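You operate a simulated robot arm through the tools that you are given. There is no shell and no other tool. Be economical: measure what you need, move in short steps, check, and stop when the job is done.

You are at the controls of a simulated robot arm. One attempt, no reset.

JOB
Zero the counter and wind 2 metres on to the orange spindle's core.
Fine: reel and core stay on the winder, the green knob at GRIP, the black arm swung over to the core.

Only the result counts: the job must be done as asked and must still hold three seconds after the hand-in. Knocking over, shifting, dropping, spilling or breaking anything else fails it.

ROBOT AND FRAMES
A 6-joint arm with a two-finger parallel gripper, fixed in place. Base frame: the origin is at the foot of the arm, x ahead of it, y to its left, z up. Lengths are in cm, angles in degrees, forces in N, time in s.
With the tool pointing down near the work surface it reaches from about 24 to 64 cm from the base axis. Its first joint turns from -66.0 to 66.0 degrees. Payload 2.7 kg.
The TCP is the grasp point between the finger pads, 2.3 cm short of the fingertips. In the tool frame z runs along the fingers and y along their closing line. The gripper opens to 9.4 cm. The fingers are 3.8 cm wide and 1 cm thick; the gripper's body (5.4 by 9.6 cm) begins 3.9 cm behind the TCP.
Orientation is that of the tool frame in the base frame, as a unit quaternion [x, y, z, w]. With the fingers straight down and closing along the base's y, the tool's x points along the base's -x, its y along +y and its z along -z.

CONTROLS
- The arm moves only by the tool apply_moves. Its arguments are lists of equal length, an entry for each row: "translation": the shift along the base's x, y, z in cm, a list of three; "rot": the turn, a rotation vector about the base's x, y, z in degrees, a list of three; "hand": the gripper command, from -1 (shut) to 1 (fully open), values between in proportion. In form: {"translation": [[dx, dy, dz], ...], "rot": [[rx, ry, rz], ...], "hand": [hand, ...]}. A call has 1 to 8 rows; each row shifts and turns the commanded pose from where the row before left it. Each row takes 0.2 s and may step no farther than 5 cm and 8.6 degrees from the row before; otherwise, or with a gripper value out of range, the whole call is refused. A pose out of reach is approached as far as the arm can. The call stops where the force on the tool passes 40 N (or 10 N more than at its start, if that is more) or the arm is blocked; 0.2 s more then pass. The fingers move at their own pace (about 4.5 cm/s each) and stop on an object; they squeeze with about 36 N. The grip force told is the motor's: it shows also when the fingers shut on nothing. Time passes only in rows, and 0.2 s behind the last, so rows that do not move let the fingers close. It gives the time, the measured TCP pose, the force on the tool (base axes), the opening and the grip force at its end, in the units of the frame above (readings bear some noise).
- Cameras (640 x 400 px; columns grow to the right, rows downward): "scene" is fixed at [8.19, -43.76, 140.02]; the picture's right is [0.71, -0.71, 0.00], its down [-0.42, -0.42, -0.80] and it looks along [0.57, 0.57, -0.59] (base axes); focal length 373 px, centre (320, 200). "wrist" rides on the gripper at [-3.9, 0, -4.4] in the tool frame; the picture's right is [0.00, -1.00, 0.00], its down [0.97, 0.00, -0.24] and it looks along [0.24, 0.00, 0.97] (tool axes); focal length 218 px, centre (320, 200).
- get_image(camera): a new picture of that camera. No time passes.
- pixel_to_xyz(camera, pixels): for up to 12 pixels [column, row] of the newest picture of that camera ("zoom" is the newest enlarged one), the place [x, y, z] in the base frame of the surface seen there, good to about 0.2 cm. No time passes.
- close_up(camera, box): a new picture of the part [left, top, right, bottom] of that camera's present view, enlarged. No time passes.
- job_done(): hands the job in; it is judged then, once.

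Keep the steps short. Do not move on a guess: measure, check each grasp and each placing, and mend mistakes. In all there are 80 turns and 34 pictures (those below and enlarged ones count). Leave the gripper open and the arm clear of the work at the hand-in unless told otherwise, and finish with a single line.

The tools are called after "Request:" as name(argument=value, ...) on one line, values as JSON. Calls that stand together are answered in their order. apply_moves: Moves the arm, as the interface text tells. Its arguments: {"type":"object","properties":{"translation":{"type":"array","items":{"type":"array","items":{"type":"number"}}},"rot":{"type":"array","items":{"type":"array","items":{"type":"number"}}},"hand":{"type":"array","items":{"type":"number"}}},"required":["translation","rot","hand"]} The other tools are called the same way: get_image (camera) takes a picture; pixel_to_xyz (camera, pixels) gives the place of the surface under pixels of a picture; close_up (camera, box) takes an enlarged picture of a part of a camera's view; job_done () hands the job in.

At the start:

```text
clock: 0.0
position: [37.47, -12.94, 118.76]
orientation: [0.0, 1.0, 0.001, -0.001]
ft_force: [0.0, 0.4, -0.3]
grip_width: 9.4
finger_force: 0.0
```

scene: 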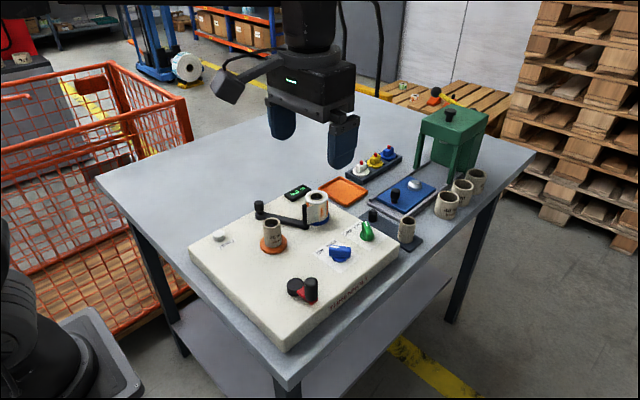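
wrist: 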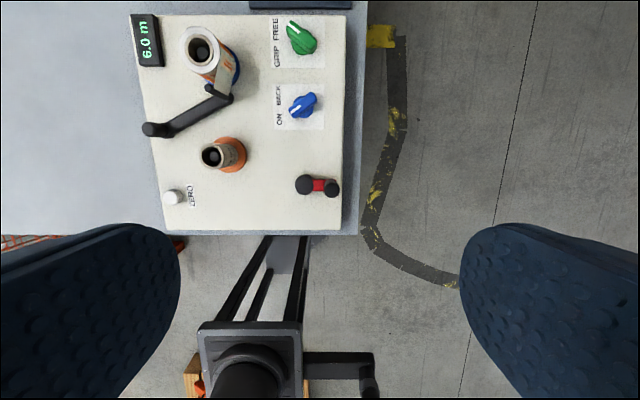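

The counter reads 6.0 m. The winder has a white ZERO button, a red crank, a blue ON/BACK knob, a green GRIP/FREE knob and a black arm. I'll take enlarged views of it from both cameras.

Request:
close_up(camera="scene", box=[180, 170, 430, 330])

Request:
close_up(camera="wrist", box=[120, 0, 360, 240])

```text
2.50 times, centred on (305, 250) of scene
```

zoom: 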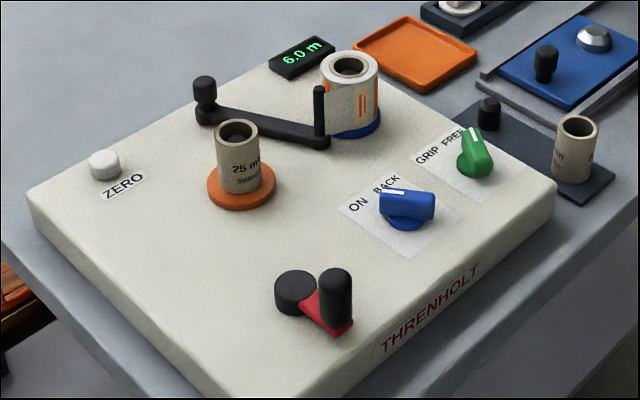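

```text
1.67 times, centred on (240, 120) of wrist
```

zoom: 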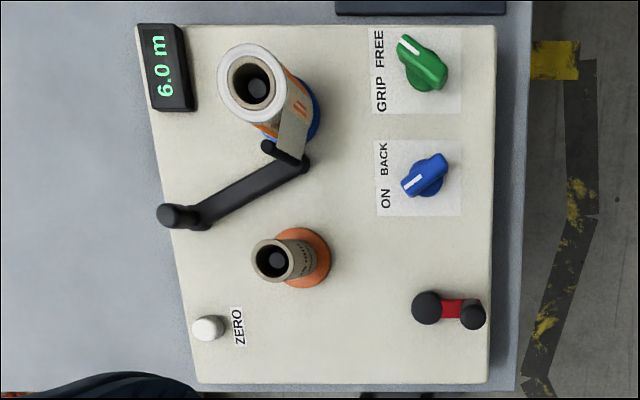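

Top view: up is base +x and left is base +y. The green knob's mark points to FREE, the blue one's to ON, and the black arm's end sits beside the reel holding the tape end. Next I'll measure these parts on the enlarged wrist picture.

Request:
pixel_to_xyz(camera="zoom", pixels=[[208, 327], [408, 45], [438, 80], [409, 186], [440, 160], [426, 306], [472, 315], [174, 216], [270, 148], [303, 165], [272, 260], [252, 85]])

Request:
pixel_to_xyz(camera="scene", pixels=[[221, 235], [366, 236], [361, 223], [340, 255], [297, 285], [311, 281], [260, 204], [307, 208], [272, 223], [267, 248], [317, 195], [330, 270]])

```text
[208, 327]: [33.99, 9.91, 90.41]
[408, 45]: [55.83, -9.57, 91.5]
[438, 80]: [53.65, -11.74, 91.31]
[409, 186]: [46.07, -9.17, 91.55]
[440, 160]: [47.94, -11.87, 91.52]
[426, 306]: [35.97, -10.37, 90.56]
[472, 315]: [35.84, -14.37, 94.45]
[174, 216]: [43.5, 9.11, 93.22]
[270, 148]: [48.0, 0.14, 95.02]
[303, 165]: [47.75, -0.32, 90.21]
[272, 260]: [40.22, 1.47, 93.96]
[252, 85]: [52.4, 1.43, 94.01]
```

```text
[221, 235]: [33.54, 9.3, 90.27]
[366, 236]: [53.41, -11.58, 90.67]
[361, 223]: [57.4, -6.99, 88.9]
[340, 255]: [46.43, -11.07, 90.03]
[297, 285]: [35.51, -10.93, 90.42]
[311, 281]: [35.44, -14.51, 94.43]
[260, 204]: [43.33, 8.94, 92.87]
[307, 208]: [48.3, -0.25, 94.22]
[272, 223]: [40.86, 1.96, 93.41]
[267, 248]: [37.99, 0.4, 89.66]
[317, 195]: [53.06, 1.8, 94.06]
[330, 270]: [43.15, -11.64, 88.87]
```

Panel top is z≈88.9 and the knob tops are about 91.5. The green knob's centre is about (54.6, -10.7), with its fin along 45°, and GRIP should be at about 135°. I'll measure what stands near it, plus the core's rim.

Request:
pixel_to_xyz(camera="scene", pixels=[[372, 211], [407, 219], [400, 217], [265, 222], [280, 223], [272, 219], [272, 227], [259, 250], [288, 244], [273, 253], [308, 220], [221, 240]])

Request:
apply_moves(translation=[[4, 1, 0], [4.5, 1, 0], [4.5, 0.2, 0], [4.1, 0, 0], [0, 0, -4], [0, 0, -4], [0, 0, 0]], rot=[[0, 0, 7.5], [0, 0, 7.5], [0, 0, 7.5], [0, 0, 7.5], [0, 0, 7.5], [0, 0, 7.5], [0, 0, 0]], hand=[0.1, 0.1, 0.1, 0.1, 0.1, 0.1, 0.1])

```text
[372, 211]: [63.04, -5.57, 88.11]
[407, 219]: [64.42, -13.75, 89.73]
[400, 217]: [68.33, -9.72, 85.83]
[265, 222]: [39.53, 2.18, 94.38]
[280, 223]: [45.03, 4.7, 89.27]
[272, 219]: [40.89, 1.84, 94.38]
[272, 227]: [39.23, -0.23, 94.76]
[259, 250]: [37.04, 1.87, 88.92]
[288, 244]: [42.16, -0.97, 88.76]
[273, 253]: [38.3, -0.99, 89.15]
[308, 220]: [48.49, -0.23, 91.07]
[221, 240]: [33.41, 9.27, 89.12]
```

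```text
clock: 1.6
position: [54.51, -10.6, 110.72]
orientation: [-0.383, 0.924, 0.001, 0.0]
ft_force: [0.9, 0.1, 0.4]
grip_width: 5.17
finger_force: 0.1
```

The peg and spare core beside the panel are lower than or clear of the gripper's path. I'm above the green knob at 45°, so I'll look down to check the alignment.

Request:
get_image(camera="wrist")

```text
29 pictures are left
```

wrist: 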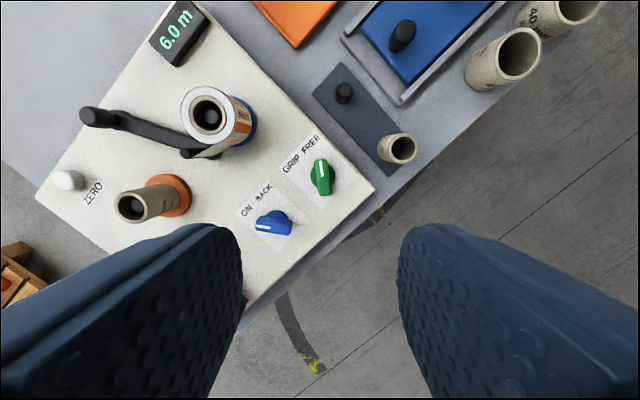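

The green knob is at about column 321, on the tool's centre line, and its fin runs along the tool's x. I'll measure the fin and base ends.

Request:
pixel_to_xyz(camera="wrist", pixels=[[320, 161], [323, 190], [322, 175], [311, 182], [333, 180], [258, 224], [290, 216], [306, 148], [288, 166], [264, 189], [248, 208]])

Request:
close_up(camera="wrist", box=[240, 130, 380, 240])

```text
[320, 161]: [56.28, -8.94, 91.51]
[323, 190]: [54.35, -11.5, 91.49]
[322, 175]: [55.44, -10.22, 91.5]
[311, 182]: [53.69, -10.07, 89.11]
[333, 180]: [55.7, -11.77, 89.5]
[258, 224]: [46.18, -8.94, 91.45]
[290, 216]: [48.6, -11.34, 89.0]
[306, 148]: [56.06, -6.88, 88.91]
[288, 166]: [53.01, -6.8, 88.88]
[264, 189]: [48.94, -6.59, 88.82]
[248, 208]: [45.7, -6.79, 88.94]
```

```text
3.64 times, centred on (310, 185) of wrist
```

zoom: 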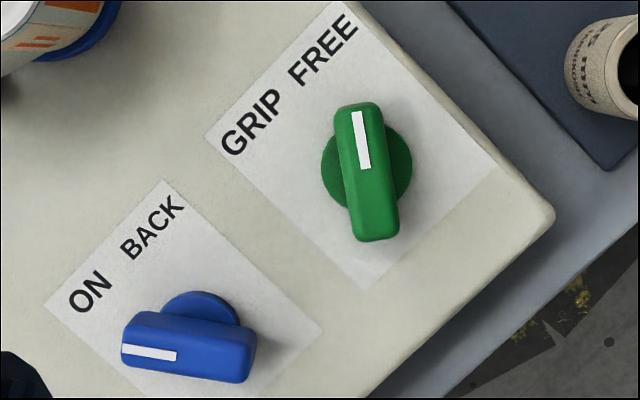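

The green fin is at about 50° and the blue fin mirrors it at about 130°, which is ON. The stops are therefore about ±40° from +y. I'll add 5° of turn, centre on (54.9, -10.6), and come down to z≈92.2.

Request:
apply_moves(translation=[[0.4, 0, -4.5], [0, 0, -4.5], [0, 0, -4.5], [0, 0, -3], [0, 0, -2], [0, 0, 0]], rot=[[0, 0, 5], [0, 0, 0], [0, 0, 0], [0, 0, 0], [0, 0, 0], [0, 0, 0]], hand=[0.1, 0.1, 0.1, 0.1, 0.1, 0.1])

Request:
get_image(camera="wrist")

```text
clock: 3.0
position: [54.9, -10.81, 92.2]
orientation: [-0.423, 0.906, 0.0, 0.001]
ft_force: [-0.1, -1.4, 0.2]
grip_width: 5.13
finger_force: 0.1
```

```text
27 pictures are left
```

wrist: 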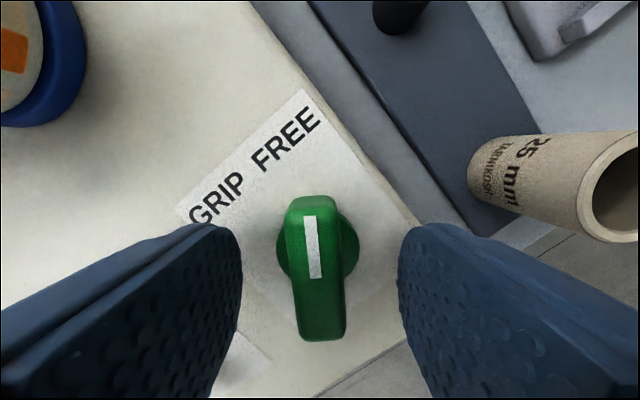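

The knob sits between the pads, nearly aligned. Closing on it.

Request:
apply_moves(translation=[[0, 0, 0], [0, 0, 0], [0, 0, 0], [0, 0, 0]], rot=[[0, 0, 2], [0, 0, 0], [0, 0, 0], [0, 0, 0]], hand=[-0.5, -1, -1, -1])

```text
clock: 4.0
position: [54.83, -10.79, 92.26]
orientation: [-0.44, 0.898, 0.0, -0.001]
ft_force: [-4.1, 1.2, 0.9]
grip_width: 1.63
finger_force: 45.1
```

The fin is held at 1.63 cm. I'll turn it counter-clockwise toward GRIP in steps and watch the force.

Request:
apply_moves(translation=[[0, 0, 0], [0, 0, 0], [0, 0, 0], [0, 0, 0], [0, 0, 0]], rot=[[0, 0, 8], [0, 0, 8], [0, 0, 8], [0, 0, 8], [0, 0, 8]], hand=[-1, -1, -1, -1, -1])

```text
clock: 5.2
position: [55.02, -10.68, 92.24]
orientation: [0.72, -0.694, 0.001, -0.001]
ft_force: [13.9, -6.9, -10.1]
grip_width: 1.48
finger_force: 45.2
```

It turned 40°, with a small side force. I'll shift slightly to relieve that and turn on.

Request:
apply_moves(translation=[[0.1, 0.05, 0], [0.1, 0, 0], [0, 0, 0], [0, 0, 0]], rot=[[0, 0, 8], [0, 0, 8], [0, 0, 8], [0, 0, 8]], hand=[-1, -1, -1, -1])

Request:
get_image(camera="wrist")

```text
clock: 6.2
position: [55.14, -10.74, 92.21]
orientation: [0.884, -0.468, 0.0, 0.0]
ft_force: [2.5, -10.1, -8.7]
grip_width: 1.48
finger_force: 45.1
```

```text
26 pictures are left
```

wrist: 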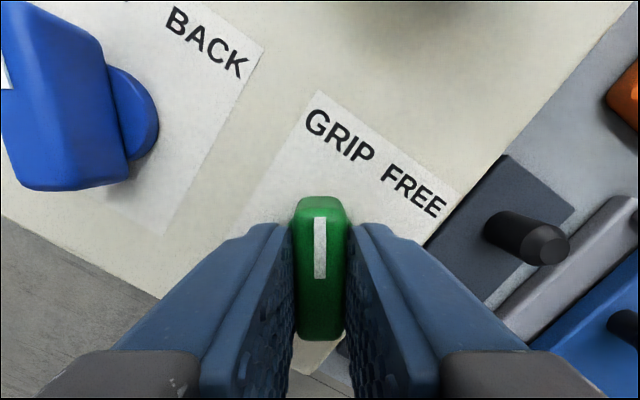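

The knob is now at about 124° and pointing toward GRIP. I'll add a few degrees to reach the detent, then release.

Request:
apply_moves(translation=[[0, 0, 0], [0, 0, 0], [0, 0, 0]], rot=[[0, 0, 4], [0, 0, 3], [0, 0, 0]], hand=[-1, -1, -1])

Request:
apply_moves(translation=[[0, 0, 0], [0, 0, 0], [0, 0, 0], [0, 0, 3], [0, 0, 4], [0, 0, 4]], rot=[[0, 0, 0], [0, 0, 0], [0, 0, 0], [0, 0, 0], [0, 0, 0], [0, 0, 0]], hand=[0, 0, 0, 0, 0, 0])

Request:
close_up(camera="scene", box=[180, 170, 430, 330])

Request:
get_image(camera="wrist")

```text
clock: 7.0
position: [55.12, -10.67, 92.32]
orientation: [0.909, -0.416, -0.001, -0.001]
ft_force: [2.8, -8.5, -6.1]
grip_width: 1.81
finger_force: 44.7
```

```text
clock: 8.4
position: [54.95, -10.56, 103.41]
orientation: [0.91, -0.414, 0.001, 0.0]
ft_force: [-0.8, 0.7, 0.0]
grip_width: 4.72
finger_force: 0.0
```

```text
2.50 times, centred on (305, 250) of scene
```

zoom: 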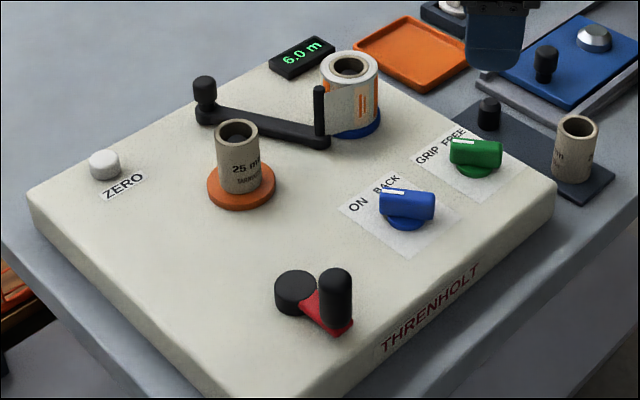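

```text
24 pictures are left
```

wrist: 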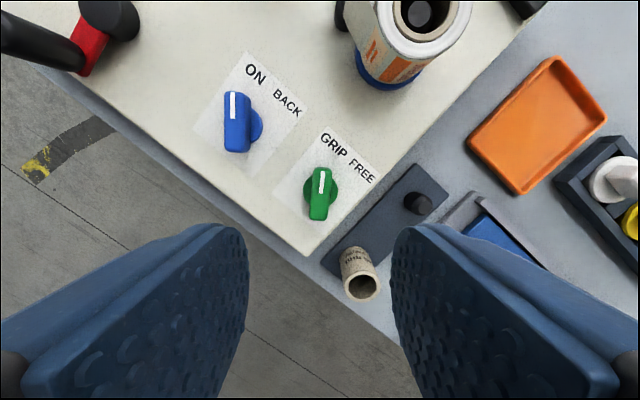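

The green knob is at GRIP. The grip widened from 1.48 to 1.81 at the end, so the knob had reached its stop. Before pushing the black arm I'll look closely to see which end is its pivot.

Request:
close_up(camera="scene", box=[245, 180, 345, 250])

Request:
apply_moves(translation=[[-4.5, 2, 0], [-4.5, 3, 0], [-3, 3, 0], [0, 2.5, 0], [0, 0, 0]], rot=[[0, 0, -8], [0, 0, -8], [0, 0, -8], [0, 0, -8], [0, 0, -8]], hand=[0, 0, 0, 0, 0])

Request:
get_image(camera="wrist")

```text
5.71 times, centred on (295, 215) of scene
```

zoom: 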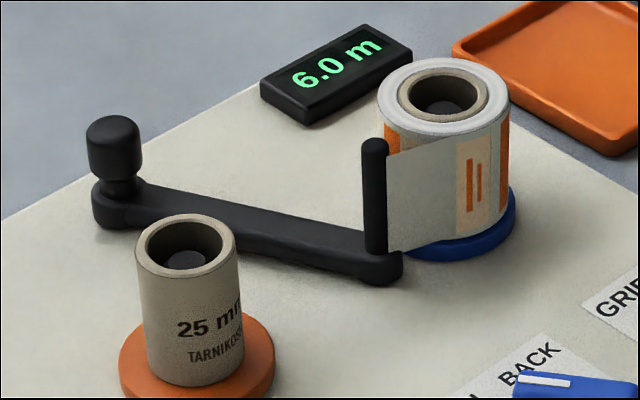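

```text
refused: row 2 steps farther than a row can; nothing moved
```

```text
22 pictures are left
```

wrist: 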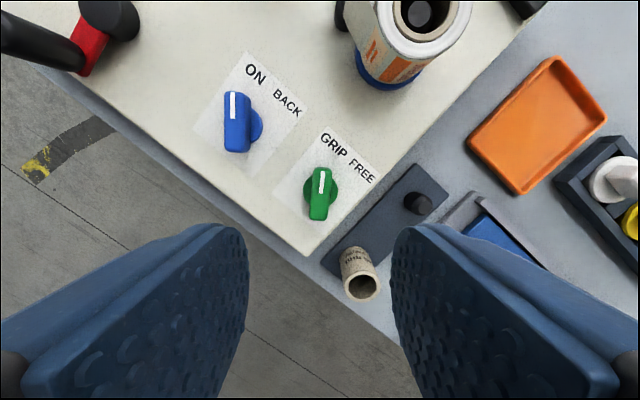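

One end of the bar has a knob and the other has the post with the tape. I'll push the bar's middle in -x from its reel side, with the fingers shut. That keeps me off the tape and works whichever end is the pivot. First I'll move above that spot and measure the clearance.

Request:
apply_moves(translation=[[-2, 4, 0], [-2, 4, 0], [-1.5, 4, 0], [-1, 4, 0], [0, 0.5, 0], [0, 0, 0]], rot=[[0, 0, -7], [0, 0, -7], [0, 0, 0], [0, 0, 0], [0, 0, 0], [0, 0, 0]], hand=[-1, -1, -1, -1, -1, -1])

Request:
get_image(camera="wrist")

Request:
pixel_to_xyz(camera="scene", pixels=[[287, 201], [297, 199], [272, 213], [286, 217], [302, 223], [288, 213], [290, 220]])

```text
clock: 9.8
position: [48.68, 5.86, 103.37]
orientation: [0.852, -0.523, 0.0, 0.0]
ft_force: [-0.1, 0.0, 0.3]
grip_width: 0.0
finger_force: 36.3
```

```text
21 pictures are left
```

wrist: 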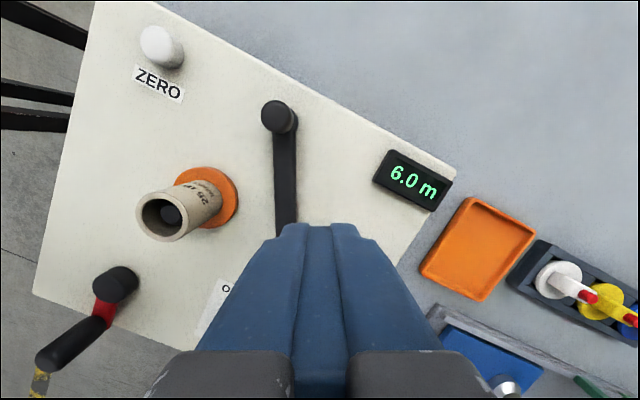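

```text
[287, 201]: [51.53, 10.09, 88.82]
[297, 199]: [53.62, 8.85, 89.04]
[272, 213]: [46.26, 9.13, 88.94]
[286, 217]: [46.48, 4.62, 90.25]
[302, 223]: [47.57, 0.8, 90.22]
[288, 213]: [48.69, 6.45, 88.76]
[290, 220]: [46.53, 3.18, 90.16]
```

The bar top is z≈90.2 and the spot is clear of the display and reel. I'll lower the shut fingers to tips at about 89.4 beside the bar.

Request:
apply_moves(translation=[[-0.1, 0, -4], [0, 0, -4], [0, 0, -2], [0, 0, -1.6], [0, 0, 0]], rot=[[0, 0, 0], [0, 0, 0], [0, 0, 0], [0, 0, 0], [0, 0, 0]], hand=[-1, -1, -1, -1, -1])

Request:
apply_moves(translation=[[-0.9, -0.45, 0], [-0.6, -0.3, 0], [-0.6, -0.3, 0], [-0.6, -0.3, 0], [0, 0, 0]], rot=[[0, 0, 0], [0, 0, 0], [0, 0, 0], [0, 0, 0], [0, 0, 0]], hand=[-1, -1, -1, -1, -1])

Request:
close_up(camera="scene", box=[180, 150, 430, 310])

```text
clock: 11.0
position: [48.43, 5.81, 91.58]
orientation: [0.853, -0.522, -0.001, -0.001]
ft_force: [1.1, -0.1, -0.6]
grip_width: 0.0
finger_force: 35.7
```

```text
clock: 11.7
position: [47.52, 5.41, 91.74]
orientation: [0.852, -0.523, 0.009, -0.009]
ft_force: [10.2, 4.4, -8.2]
grip_width: 0.0
finger_force: 36.1
stopped in row 3: the force on the tool passed its limit (the readings are from after the stop); the commanded pose is now the measured one
```

```text
2.50 times, centred on (305, 230) of scene
```

zoom: 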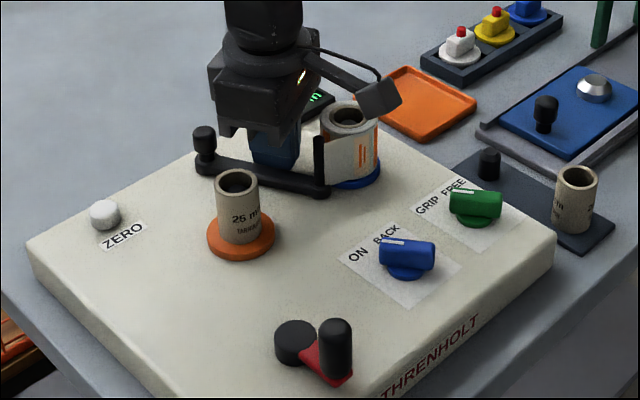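

The bar did not move at 40 N when pushed in the middle. I'll back off, rise, and go above the knob end at (43.4, 9.0) to grasp it.

Request:
apply_moves(translation=[[0.9, 0.45, 0], [0, 0, 4], [0, 0, 4], [-2.5, 1.6, 0], [-2.5, 1.5, 0], [0, 0, 0]], rot=[[0, 0, 0], [0, 0, 0], [0, 0, 0], [0, 0, 0], [0, 0, 0], [0, 0, 0]], hand=[-1, -1, 0, 0, 0, 0])

Request:
get_image(camera="wrist")

```text
clock: 13.1
position: [43.34, 8.88, 99.79]
orientation: [0.852, -0.523, 0.008, -0.007]
ft_force: [0.5, -0.4, -0.2]
grip_width: 4.71
finger_force: 0.0
```

```text
19 pictures are left
```

wrist: 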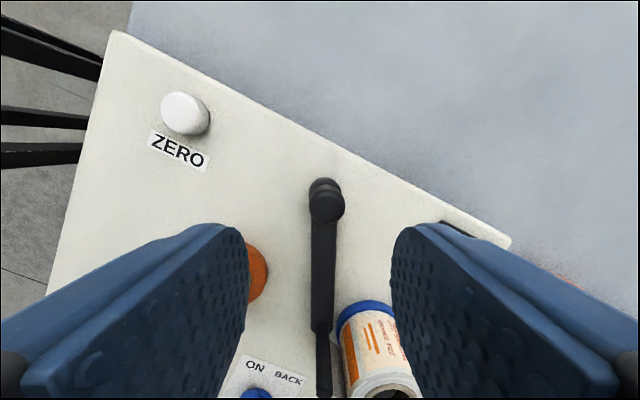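

The knob is at about (326, 200), near the tool's centre line. I'll measure it.

Request:
pixel_to_xyz(camera="wrist", pixels=[[310, 205], [344, 205], [327, 196], [328, 218], [324, 300], [313, 270], [335, 270], [321, 182], [185, 108], [326, 232]])

Request:
close_up(camera="wrist", box=[250, 160, 400, 400])

```text
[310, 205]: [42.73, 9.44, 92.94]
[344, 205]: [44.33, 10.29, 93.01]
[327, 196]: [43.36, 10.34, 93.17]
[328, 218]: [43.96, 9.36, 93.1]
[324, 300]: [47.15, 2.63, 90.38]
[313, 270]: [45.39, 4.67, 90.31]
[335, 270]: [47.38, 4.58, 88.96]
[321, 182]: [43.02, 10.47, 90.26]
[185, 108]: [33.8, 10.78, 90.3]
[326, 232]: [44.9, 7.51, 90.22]
```

```text
1.67 times, centred on (325, 280) of wrist
```

zoom: 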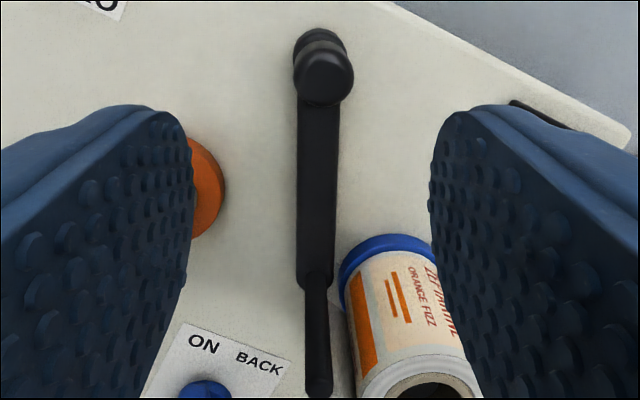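

The knob is about 1.8 cm across at about (43.5, 9.4), with its top at 93.1. I'll straighten the tool's 1° tilt, centre, lower and close on it.

Request:
apply_moves(translation=[[0.15, 0.5, -2], [0, 0, -3], [0, 0, -2.1], [0, 0, 0], [0, 0, 0], [0, 0, 0], [0, 0, 0]], rot=[[-0.2, 1.2, 0], [0, 0, 0], [0, 0, 0], [0, 0, 0], [0, 0, 0], [0, 0, 0], [0, 0, 0]], hand=[0, 0, 0, -1, -1, -1, -1])

```text
clock: 14.7
position: [43.54, 9.45, 92.66]
orientation: [0.853, -0.522, -0.001, -0.002]
ft_force: [9.4, 4.8, -6.4]
grip_width: 1.91
finger_force: 44.9
```

The knob is held at 1.91 cm. I'll test whether it moves by nudging it 0.6 cm across the bar toward -x.

Request:
apply_moves(translation=[[0.2, 0.1, 0], [-0.3, -0.15, 0], [-0.3, -0.15, 0], [-0.3, -0.15, 0]], rot=[[0, 0, 0], [0, 0, 0], [0, 0, 0], [0, 0, 0]], hand=[-1, -1, -1, -1])

```text
clock: 15.5
position: [43.54, 9.52, 92.57]
orientation: [0.853, -0.523, 0.003, -0.006]
ft_force: [9.7, 3.1, -8.3]
grip_width: 1.98
finger_force: 44.8
stopped in row 3: the force on the tool passed its limit (the readings are from after the stop); the commanded pose is now the measured one
```

It is stiff toward -x. I'll try the other way.

Request:
apply_moves(translation=[[0.3, 0.15, 0], [0.3, 0.15, 0], [0.3, 0.15, 0]], rot=[[0, 0, 0], [0, 0, 0], [0, 0, 0]], hand=[-1, -1, -1])

```text
clock: 16.3
position: [44.37, 9.96, 92.74]
orientation: [0.853, -0.522, 0.002, -0.003]
ft_force: [-5.9, -2.4, -0.5]
grip_width: 1.94
finger_force: 44.7
```

It moves freely toward +x, so the knob is a handle. I'll check with the scene camera where the arm turns.

Request:
apply_moves(translation=[[0.5, 0.25, 0], [0.5, 0.2, 0]], rot=[[0, 0, -4], [0, 0, -4]], hand=[-1, -1])

Request:
close_up(camera="scene", box=[180, 150, 430, 310])

```text
clock: 16.9
position: [45.42, 10.17, 92.47]
orientation: [0.814, -0.581, 0.003, -0.004]
ft_force: [-3.4, -17.3, 0.9]
grip_width: 1.95
finger_force: 45.4
```

```text
2.50 times, centred on (305, 230) of scene
```

zoom: 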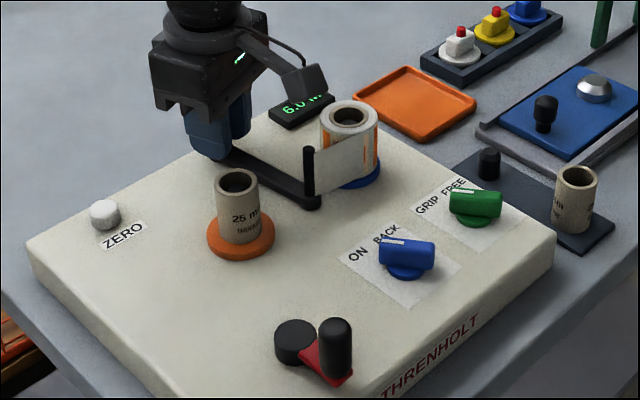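

The arm pivots at its middle, near (45.8, 4.8). Moving the knob toward +x brings the post and tape toward the core. I'll follow the arc on.

Request:
apply_moves(translation=[[0.6, -0.4, 0], [0.62, -0.1, 0], [0.6, -0.15, 0], [0, 0, 0]], rot=[[0, 0, -8], [0, 0, -8], [0, 0, -8], [0, 0, 0]], hand=[-1, -1, -1, -1])

```text
clock: 17.9
position: [47.22, 9.93, 92.73]
orientation: [-0.675, 0.738, -0.003, 0.007]
ft_force: [8.6, 30.2, -6.0]
grip_width: 1.93
finger_force: 45.1
```

The side force shows the pivot is nearer (46.3, 4.7) with a radius of about 5.5. I'll correct the arc and continue to the stop.

Request:
apply_moves(translation=[[0.5, 0.2, 0], [0.6, -0.18, 0], [0.5, -0.22, 0], [0, 0, 0]], rot=[[0, 0, -6], [0, 0, -6], [0, 0, -6], [0, 0, 0]], hand=[-1, -1, -1, -1])

Request:
close_up(camera="scene", box=[180, 150, 430, 310])

```text
clock: 18.9
position: [48.38, 9.47, 92.69]
orientation: [-0.551, 0.834, -0.004, -0.001]
ft_force: [-32.3, 11.0, 24.6]
grip_width: 1.93
finger_force: 44.9
```

```text
2.50 times, centred on (305, 230) of scene
```

zoom: 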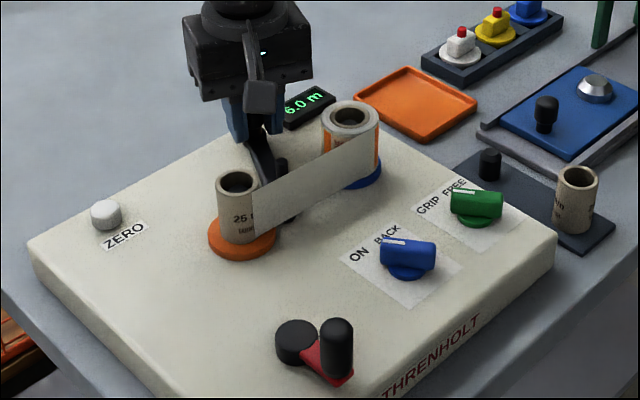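

The tape now runs from the reel to the core and the arm is against its stop (32 N). I'll release the knob, lift, and check that the arm stays.

Request:
apply_moves(translation=[[-0.2, 0, 0], [0, 0, 0], [0, 0, 0], [0, 0, 3], [0, 0, 4], [-2, 0, 2]], rot=[[0, 0, 0], [0, 0, 0], [0, 0, 0], [0, 0, 0], [0, 0, 0], [0, 0, 0]], hand=[-1, -0.2, -0.2, -0.2, -0.2, -0.2])

Request:
get_image(camera="wrist")

Request:
close_up(camera="scene", box=[180, 150, 430, 310])

```text
clock: 20.3
position: [46.64, 9.48, 101.64]
orientation: [-0.552, 0.834, -0.004, 0.003]
ft_force: [-1.2, 0.9, -0.5]
grip_width: 3.75
finger_force: 0.1
```

```text
15 pictures are left
```

wrist: 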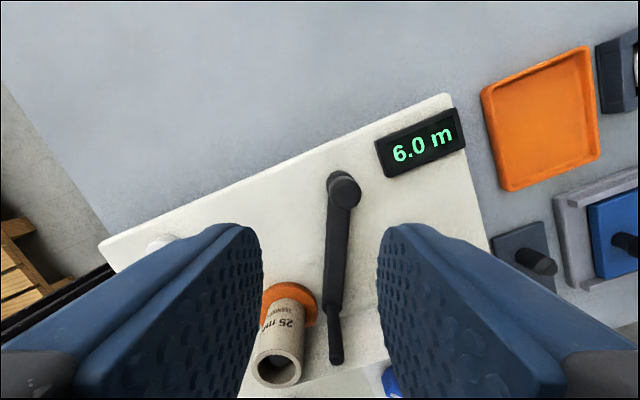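

```text
2.50 times, centred on (305, 230) of scene
```

zoom: 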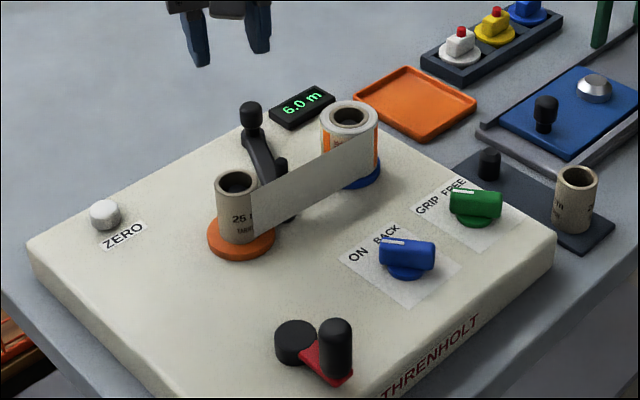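

The arm stays at the core with the tape led over. Next is the ZERO button, at about (33.9, 9.8) with its top at 90.4. I'll shut the fingers, move above it and press down in small steps.

Request:
apply_moves(translation=[[-4.3, 0, 0], [-4.3, 0.1, 0], [-4.14, 0.2, 0], [0, 0, -4], [0, 0, -4], [0, 0, 0]], rot=[[0, 0, -7], [0, 0, -7], [0, 0, -7], [0, 0, -7], [0, 0, 0], [0, 0, 0]], hand=[-1, -1, -1, -1, -1, -1])

Request:
close_up(camera="scene", box=[180, 170, 280, 250])

```text
clock: 21.7
position: [33.92, 9.65, 93.48]
orientation: [-0.333, 0.943, -0.005, 0.002]
ft_force: [-0.1, 0.1, -0.6]
grip_width: 0.01
finger_force: 35.7
```

```text
5.00 times, centred on (230, 210) of scene
```

zoom: 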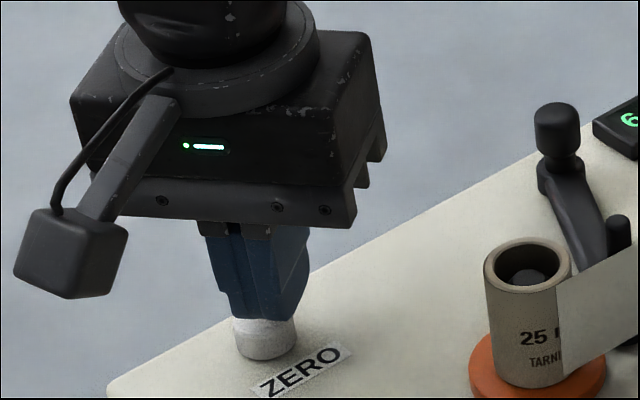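

The fingertips are right above the button. Pressing it down.

Request:
apply_moves(translation=[[0, 0, -0.5], [0, 0, -0.3], [0, 0, -0.2], [0, 0, -0.2], [0, 0, -0.2]], rot=[[0, 0, 0], [0, 0, 0], [0, 0, 0], [0, 0, 0], [0, 0, 0]], hand=[-1, -1, -1, -1, -1])

Request:
close_up(camera="scene", box=[180, 150, 430, 310])

```text
clock: 22.9
position: [33.86, 9.72, 92.24]
orientation: [-0.334, 0.942, -0.005, 0.003]
ft_force: [0.1, 1.2, 1.5]
grip_width: 0.01
finger_force: 35.8
```

```text
2.50 times, centred on (305, 230) of scene
```

zoom: 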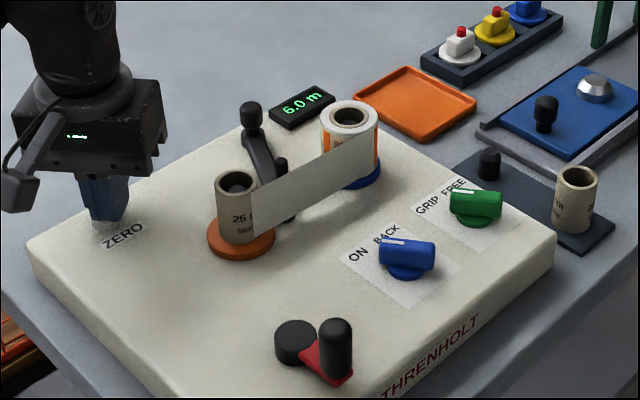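

The counter still reads 6.0 and the force is only 1.5 N. I'll press further.

Request:
apply_moves(translation=[[0, 0, -0.2], [0, 0, -0.2], [0, 0, -0.2], [0, 0, 0]], rot=[[0, 0, 0], [0, 0, 0], [0, 0, 0], [0, 0, 0]], hand=[-1, -1, -1, -1])

Request:
close_up(camera="scene", box=[180, 150, 430, 310])

```text
clock: 23.9
position: [33.81, 9.82, 91.73]
orientation: [-0.334, 0.943, -0.005, 0.003]
ft_force: [-1.6, -2.1, 12.8]
grip_width: 0.0
finger_force: 35.5
```

```text
2.50 times, centred on (305, 230) of scene
```

zoom: 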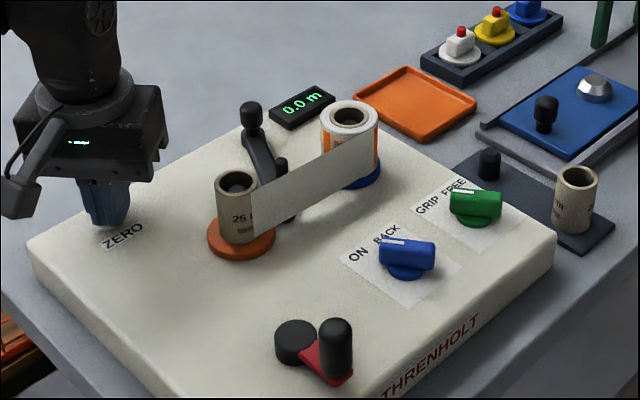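

The counter reads 0.0 m. Now I'll lift, straighten the tool, and move above the crank handle near (35.7, -14.4) to measure it.

Request:
apply_moves(translation=[[0, 0, 4], [0, 0, 4], [0, -4.5, 1], [0, -4.8, 1], [0, -4.8, 0], [0.5, -4.8, 0], [0.5, -3.5, 0], [0, 0, 0]], rot=[[0.4, 0.5, 0], [0, 0, 0], [0, 0, -8], [0, 0, -8], [0, 0, -8], [0, 0, -8], [0, 0, -7], [0, 0, 0]], hand=[-1, -1, -1, -0.2, -0.2, -0.2, -0.2, -0.2])

Request:
get_image(camera="wrist")

```text
clock: 25.7
position: [34.88, -12.63, 101.73]
orientation: [0.0, 1.0, 0.0, -0.001]
ft_force: [-0.2, 1.1, -0.3]
grip_width: 3.76
finger_force: 0.0
```

```text
10 pictures are left
```

wrist: 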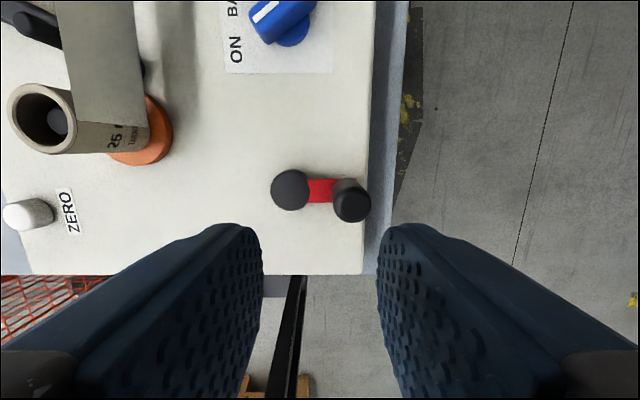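

Request:
pixel_to_xyz(camera="wrist", pixels=[[290, 190], [273, 190], [308, 190], [353, 203], [336, 203], [370, 203], [353, 188], [353, 219], [290, 171], [290, 208], [320, 190]])

```text
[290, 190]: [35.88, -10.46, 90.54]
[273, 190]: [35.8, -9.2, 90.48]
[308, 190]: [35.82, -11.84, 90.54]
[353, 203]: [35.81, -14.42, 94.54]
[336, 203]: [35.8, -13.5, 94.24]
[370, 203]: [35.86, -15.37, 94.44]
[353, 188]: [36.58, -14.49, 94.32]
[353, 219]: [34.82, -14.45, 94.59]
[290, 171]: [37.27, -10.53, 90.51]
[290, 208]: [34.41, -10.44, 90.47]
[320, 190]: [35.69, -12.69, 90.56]
```

The crank hub is at (35.85, -10.5). The handle is at (35.8, -14.43), about 1.8 cm across, with its top at 94.5, so the crank radius is about 3.93. I'll lower over the handle to z 93.6 and grip.

Request:
apply_moves(translation=[[0.92, -1.8, 0], [0, 0, -4], [0, 0, -4.1], [0, 0, 0], [0, 0, 0], [0, 0, 0], [0, 0, 0]], rot=[[0, 0, 0], [0, 0, 0], [0, 0, 0], [0, 0, 0], [0, 0, 0], [0, 0, 0], [0, 0, 0]], hand=[-0.2, -0.2, -0.2, -1, -1, -1, -1])

```text
clock: 27.3
position: [35.81, -14.59, 93.54]
orientation: [0.0, 1.0, 0.0, -0.001]
ft_force: [0.1, 2.4, -4.8]
grip_width: 2.13
finger_force: 44.7
```

The handle is gripped. I'll try a clockwise eighth-turn (seen from above) and read the forces and the counter.

Request:
apply_moves(translation=[[-0.5, 0.03, 0], [-0.52, 0.1, 0], [-0.5, 0.17, 0], [-0.46, 0.23, 0], [-0.43, 0.29, 0], [-0.39, 0.33, 0]], rot=[[0, 0, 0], [0, 0, 0], [0, 0, 0], [0, 0, 0], [0, 0, 0], [0, 0, 0]], hand=[-1, -1, -1, -1, -1, -1])

Request:
close_up(camera="scene", box=[180, 150, 430, 310])

```text
clock: 28.7
position: [32.86, -13.38, 93.48]
orientation: [0.0, 1.0, 0.001, -0.001]
ft_force: [3.4, 2.2, -7.8]
grip_width: 2.15
finger_force: 45.2
```

```text
2.50 times, centred on (305, 230) of scene
```

zoom: 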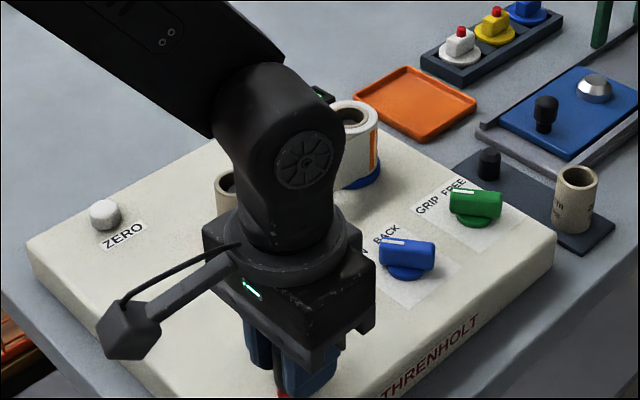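

The crank turns freely with only a few newtons, but the arm hides the counter from the scene camera. I'll continue the circle for half a turn in 22.5° steps.

Request:
apply_moves(translation=[[-0.92, 1.25, 0], [-0.31, 1.55, 0], [0.31, 1.55, 0], [0.88, 1.31, 0], [1.31, 0.88, 0], [1.55, 0.31, 0], [1.55, -0.31, 0], [1.31, -0.88, 0]], rot=[[0, 0, 0], [0, 0, 0], [0, 0, 0], [0, 0, 0], [0, 0, 0], [0, 0, 0], [0, 0, 0], [0, 0, 0]], hand=[-1, -1, -1, -1, -1, -1, -1, -1])

```text
clock: 30.5
position: [38.61, -7.7, 93.57]
orientation: [0.0, 1.0, 0.0, -0.002]
ft_force: [-0.8, -0.9, -2.2]
grip_width: 2.14
finger_force: 45.0
```

Smooth. I'll finish the first full turn back to the start angle.

Request:
apply_moves(translation=[[0.88, -1.31, 0], [0.31, -1.55, 0], [-0.31, -1.55, 0], [-0.88, -1.31, 0], [-1.31, -0.88, 0], [-1.55, -0.31, 0], [0, 0, 0]], rot=[[0, 0, 0], [0, 0, 0], [0, 0, 0], [0, 0, 0], [0, 0, 0], [0, 0, 0], [0, 0, 0]], hand=[-1, -1, -1, -1, -1, -1, -1])

Request:
close_up(camera="scene", box=[180, 150, 430, 310])

```text
clock: 32.1
position: [35.73, -14.52, 93.48]
orientation: [0.0, 1.0, 0.0, -0.001]
ft_force: [0.7, 9.5, -5.4]
grip_width: 2.14
finger_force: 44.8
```

```text
2.50 times, centred on (305, 230) of scene
```

zoom: 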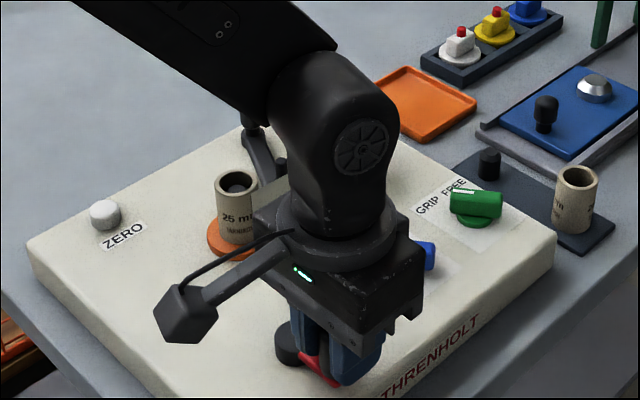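

The counter is still hidden. I'll release, rise straight up, and read it with the wrist camera.

Request:
apply_moves(translation=[[0, 0, 0], [0, 0, 0], [0, 0, 4.8], [0, 0, 4.8], [0, 0, 4.8], [0, 0, 4.8], [0, 0, 4.8]], rot=[[0, 0, 0], [0, 0, 0], [0, 0, 0], [0, 0, 0], [0, 0, 0], [0, 0, 0], [0, 0, 0]], hand=[-0.2, -0.2, -0.2, -0.2, -0.2, -0.2, -0.2])

Request:
close_up(camera="wrist", box=[80, 0, 400, 200])

```text
clock: 33.7
position: [35.75, -14.44, 117.86]
orientation: [0.0, 1.0, 0.0, -0.001]
ft_force: [-0.3, -0.1, 0.8]
grip_width: 3.75
finger_force: 0.0
```

```text
2.00 times, centred on (240, 100) of wrist
```

zoom: 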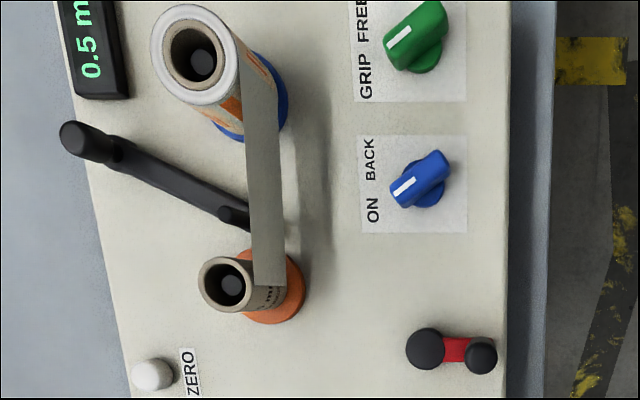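

The counter reads 0.5 m after one clockwise turn, so three more turns give 2.0 m. The green knob sits at the same angle as the blue one. I'll go back down and grip.

Request:
apply_moves(translation=[[0, 0, -4.8], [0, 0, -4.8], [0, 0, -4.8], [0, 0, -4.8], [0, 0, -4.8], [0, 0, 0], [0, 0, 0], [0, 0, 0]], rot=[[0, 0, 0], [0, 0, 0], [0, 0, 0], [0, 0, 0], [0, 0, 0], [0, 0, 0], [0, 0, 0], [0, 0, 0]], hand=[-0.2, -0.2, -0.2, -0.2, -0.2, -1, -1, -1])

```text
clock: 35.5
position: [35.83, -14.52, 93.46]
orientation: [0.0, 1.0, 0.0, -0.001]
ft_force: [0.2, 4.1, -7.0]
grip_width: 2.16
finger_force: 45.1
```

The handle is gripped again. Turn 2, first half: -90° clockwise to +90°.

Request:
apply_moves(translation=[[-1.55, 0.31, 0], [-1.31, 0.88, 0], [-0.88, 1.31, 0], [-0.31, 1.55, 0], [0.31, 1.55, 0], [0.88, 1.31, 0], [1.31, 0.88, 0], [1.55, 0.31, 0]], rot=[[0, 0, 0], [0, 0, 0], [0, 0, 0], [0, 0, 0], [0, 0, 0], [0, 0, 0], [0, 0, 0], [0, 0, 0]], hand=[-1, -1, -1, -1, -1, -1, -1, -1])

Request:
apply_moves(translation=[[1.55, -0.31, 0], [1.31, -0.88, 0], [0.88, -1.31, 0], [0.31, -1.55, 0], [-0.31, -1.55, 0], [-0.88, -1.31, 0], [-1.31, -0.88, 0], [-1.55, -0.31, 0]], rot=[[0, 0, 0], [0, 0, 0], [0, 0, 0], [0, 0, 0], [0, 0, 0], [0, 0, 0], [0, 0, 0], [0, 0, 0]], hand=[-1, -1, -1, -1, -1, -1, -1, -1])

```text
clock: 37.3
position: [35.75, -6.5, 93.44]
orientation: [0.0, 1.0, 0.0, -0.002]
ft_force: [-0.3, -10.1, -15.9]
grip_width: 2.13
finger_force: 45.2
```

```text
clock: 39.1
position: [35.7, -14.56, 93.52]
orientation: [0.0, 1.0, 0.001, 0.001]
ft_force: [0.5, 9.3, -10.8]
grip_width: 2.13
finger_force: 44.9
```

Two turns are done with moderate forces. Now turn 3.

Request:
apply_moves(translation=[[-1.55, 0.31, 0], [-1.31, 0.88, 0], [-0.88, 1.31, 0], [-0.31, 1.55, 0], [0.31, 1.55, 0], [0.88, 1.31, 0], [1.31, 0.88, 0], [1.55, 0.31, 0]], rot=[[0, 0, 0], [0, 0, 0], [0, 0, 0], [0, 0, 0], [0, 0, 0], [0, 0, 0], [0, 0, 0], [0, 0, 0]], hand=[-1, -1, -1, -1, -1, -1, -1, -1])

Request:
apply_moves(translation=[[1.55, -0.31, 0], [1.31, -0.88, 0], [0.88, -1.31, 0], [0.31, -1.55, 0], [-0.31, -1.55, 0], [-0.88, -1.31, 0], [-1.31, -0.88, 0], [-1.55, -0.31, 0]], rot=[[0, 0, 0], [0, 0, 0], [0, 0, 0], [0, 0, 0], [0, 0, 0], [0, 0, 0], [0, 0, 0], [0, 0, 0]], hand=[-1, -1, -1, -1, -1, -1, -1, -1])

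```text
clock: 40.9
position: [35.76, -6.45, 93.47]
orientation: [0.0, 1.0, 0.0, -0.002]
ft_force: [-0.3, -6.1, -7.7]
grip_width: 2.14
finger_force: 44.9
```

```text
clock: 42.7
position: [35.67, -14.52, 93.56]
orientation: [0.0, 1.0, 0.001, -0.001]
ft_force: [0.9, 9.0, -4.5]
grip_width: 2.15
finger_force: 44.9
```

Three turns are done. Now turn 4, which should bring 2.0 m.

Request:
apply_moves(translation=[[-1.55, 0.31, 0], [-1.31, 0.88, 0], [-0.88, 1.31, 0], [-0.31, 1.55, 0], [0.31, 1.55, 0], [0.88, 1.31, 0], [1.31, 0.88, 0], [1.55, 0.31, 0]], rot=[[0, 0, 0], [0, 0, 0], [0, 0, 0], [0, 0, 0], [0, 0, 0], [0, 0, 0], [0, 0, 0], [0, 0, 0]], hand=[-1, -1, -1, -1, -1, -1, -1, -1])

Request:
apply_moves(translation=[[1.55, -0.31, 0], [1.31, -0.88, 0], [0.88, -1.31, 0], [0.31, -1.55, 0], [-0.31, -1.55, 0], [-0.88, -1.31, 0], [-1.31, -0.88, 0], [-1.55, -0.31, 0]], rot=[[0, 0, 0], [0, 0, 0], [0, 0, 0], [0, 0, 0], [0, 0, 0], [0, 0, 0], [0, 0, 0], [0, 0, 0]], hand=[-1, -1, -1, -1, -1, -1, -1, -1])

Request:
apply_moves(translation=[[0.08, 0, 0], [0, 0, 0], [0, 0, 0], [0, 0, 4.8], [0, 0, 4.8], [0, 0, 4.8], [0, 0, 4.8], [0, 0, 4.8]], rot=[[0, 0, 0], [0, 0, 0], [0, 0, 0], [0, 0, 0], [0, 0, 0], [0, 0, 0], [0, 0, 0], [0, 0, 0]], hand=[-1, -0.2, -0.2, -0.2, -0.2, -0.2, -0.2, -0.2])

Request:
close_up(camera="wrist", box=[80, 0, 400, 200])

```text
clock: 44.5
position: [35.78, -6.38, 93.48]
orientation: [-0.001, 1.0, 0.0, 0.0]
ft_force: [-0.4, -9.7, -9.2]
grip_width: 2.13
finger_force: 45.1
```

```text
clock: 46.3
position: [35.77, -14.58, 93.5]
orientation: [0.001, 1.0, 0.0, -0.001]
ft_force: [1.4, 5.2, -1.6]
grip_width: 2.16
finger_force: 44.8
```

```text
clock: 48.1
position: [35.87, -14.64, 117.41]
orientation: [0.0, 1.0, 0.0, 0.0]
ft_force: [-0.4, 1.0, 0.1]
grip_width: 3.76
finger_force: 0.0
```

```text
2.00 times, centred on (240, 100) of wrist
```

zoom: 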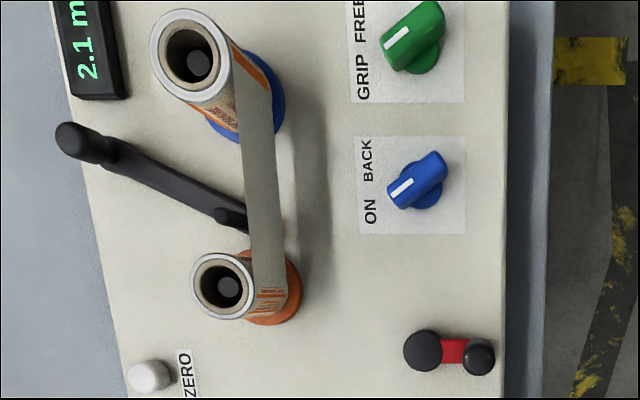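

Counter reads 2.1 m: the roll has thickened, so each turn winds slightly more than 0.5 m. I need to go back about 0.1 m, roughly 60° at about 0.55 m per turn. I'll regrip and turn 60° counter-clockwise.

Request:
apply_moves(translation=[[0, 0.05, -4.8], [0, 0, -4.8], [0, 0, -4.8], [0, 0, -4.8], [0, 0, -4.7], [0, 0, 0], [0, 0, 0], [0, 0, 0]], rot=[[0, 0, 0], [0, 0, 0], [0, 0, 0], [0, 0, 0], [0, 0, 0], [0, 0, 0], [0, 0, 0], [0, 0, 0]], hand=[-0.2, -0.2, -0.2, -0.2, -0.2, -1, -1, -1])

Request:
apply_moves(translation=[[1.39, 0.24, 0], [1.21, 0.71, 0], [0.91, 1.08, 0], [0, 0, 0]], rot=[[0, 0, 0], [0, 0, 0], [0, 0, 0], [0, 0, 0]], hand=[-1, -1, -1, -1])

```text
clock: 49.9
position: [35.81, -14.59, 93.75]
orientation: [0.001, 1.0, 0.001, -0.001]
ft_force: [0.3, -0.2, -7.4]
grip_width: 2.12
finger_force: 45.0
```

```text
clock: 50.9
position: [39.22, -12.38, 93.68]
orientation: [0.0, 1.0, 0.001, -0.002]
ft_force: [-5.1, 3.1, -9.1]
grip_width: 2.14
finger_force: 45.0
```

The crank turned back without resistance. I'll release, rise and read the counter.

Request:
apply_moves(translation=[[0, 0, 0], [0, 0, 0], [0, 0, 4.8], [0, 0, 4.8], [0, 0, 4.8], [0, 0, 4.8], [0, 0, 4.8]], rot=[[0, 0, 0], [0, 0, 0], [0, 0, 0], [0, 0, 0], [0, 0, 0], [0, 0, 0], [0, 0, 0]], hand=[-0.2, -0.2, -0.2, -0.2, -0.2, -0.2, -0.2])

Request:
close_up(camera="wrist", box=[80, 0, 400, 200])

```text
clock: 52.5
position: [39.32, -12.5, 117.73]
orientation: [0.0, 1.0, 0.0, -0.002]
ft_force: [-0.1, 0.1, 0.6]
grip_width: 3.76
finger_force: 0.1
```

```text
2.00 times, centred on (240, 100) of wrist
```

zoom: 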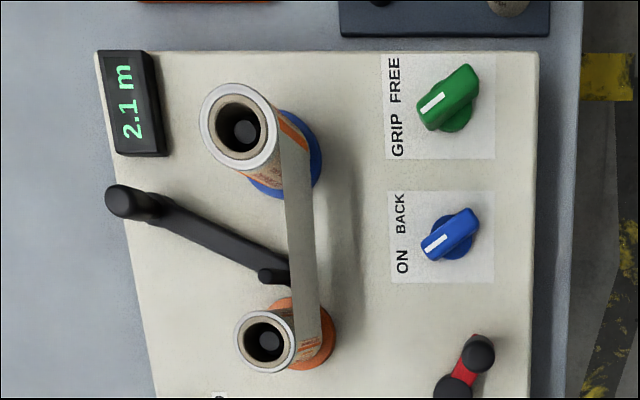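

It still reads 2.1. In ON the winder probably only drives one way, so winding back needs the blue knob at BACK. I'll measure the blue knob for a grasp.

Request:
pixel_to_xyz(camera="zoom", pixels=[[428, 252], [474, 214], [450, 232], [424, 118], [474, 72], [449, 96]])

```text
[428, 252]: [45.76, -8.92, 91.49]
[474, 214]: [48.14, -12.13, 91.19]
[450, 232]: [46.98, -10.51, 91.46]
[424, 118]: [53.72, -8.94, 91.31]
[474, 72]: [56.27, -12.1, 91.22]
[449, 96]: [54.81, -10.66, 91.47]
```

Blue fin: centre (46.97, -10.5) at about 127°. I'll move above it while turning the tool to 127°, then descend to 92.2.

Request:
apply_moves(translation=[[2, 0.5, 0], [2, 0.5, 0], [2, 0.5, 0], [1.65, 0.5, 0], [0, 0, -1], [0, 0, -1], [0, 0, -1], [0, 0, -1]], rot=[[0, 0, 8], [0, 0, 8], [0, 0, 8], [0, 0, 8], [0, 0, 8], [0, 0, 8], [0, 0, 8], [0, 0, 8]], hand=[0, 0, 0, 0, 0, 0, 0, 0])

Request:
apply_moves(translation=[[0, 0, -2], [0, 0, -2], [0, 0, -2], [0, 0, -2], [0, 0, -2], [0, 0, -1], [0, 0, -1], [0, 0, 0]], rot=[[0, 0, 8], [0, 0, 8], [0, 0, 8], [0, 0, 8], [0, 0, 8], [0, 0, 8], [0, 0, 8], [0, 0, 7]], hand=[0, 0, 0, 0, 0, 0, 0, 0])

```text
clock: 54.3
position: [47.07, -10.53, 113.6]
orientation: [-0.532, 0.847, -0.001, -0.001]
ft_force: [-0.1, -0.1, -0.6]
grip_width: 4.72
finger_force: 0.0
```

```text
clock: 56.1
position: [46.89, -10.51, 101.68]
orientation: [0.895, -0.445, 0.0, -0.001]
ft_force: [0.8, 0.3, -0.5]
grip_width: 4.71
finger_force: 0.0
```

Aligned above the blue knob at 127°. Lowering and closing.

Request:
apply_moves(translation=[[0, 0, -4], [0, 0, -3.5], [0, 0, -2], [0, 0, 0], [0, 0, 0], [0, 0, 0], [0, 0, 0]], rot=[[0, 0, 0], [0, 0, 0], [0, 0, 0], [0, 0, 0], [0, 0, 0], [0, 0, 0], [0, 0, 0]], hand=[0, 0, 0, -1, -1, -1, -1])

```text
clock: 57.7
position: [46.86, -10.6, 92.12]
orientation: [0.894, -0.448, -0.002, 0.001]
ft_force: [-16.5, -12.5, 2.1]
grip_width: 1.56
finger_force: 44.6
```

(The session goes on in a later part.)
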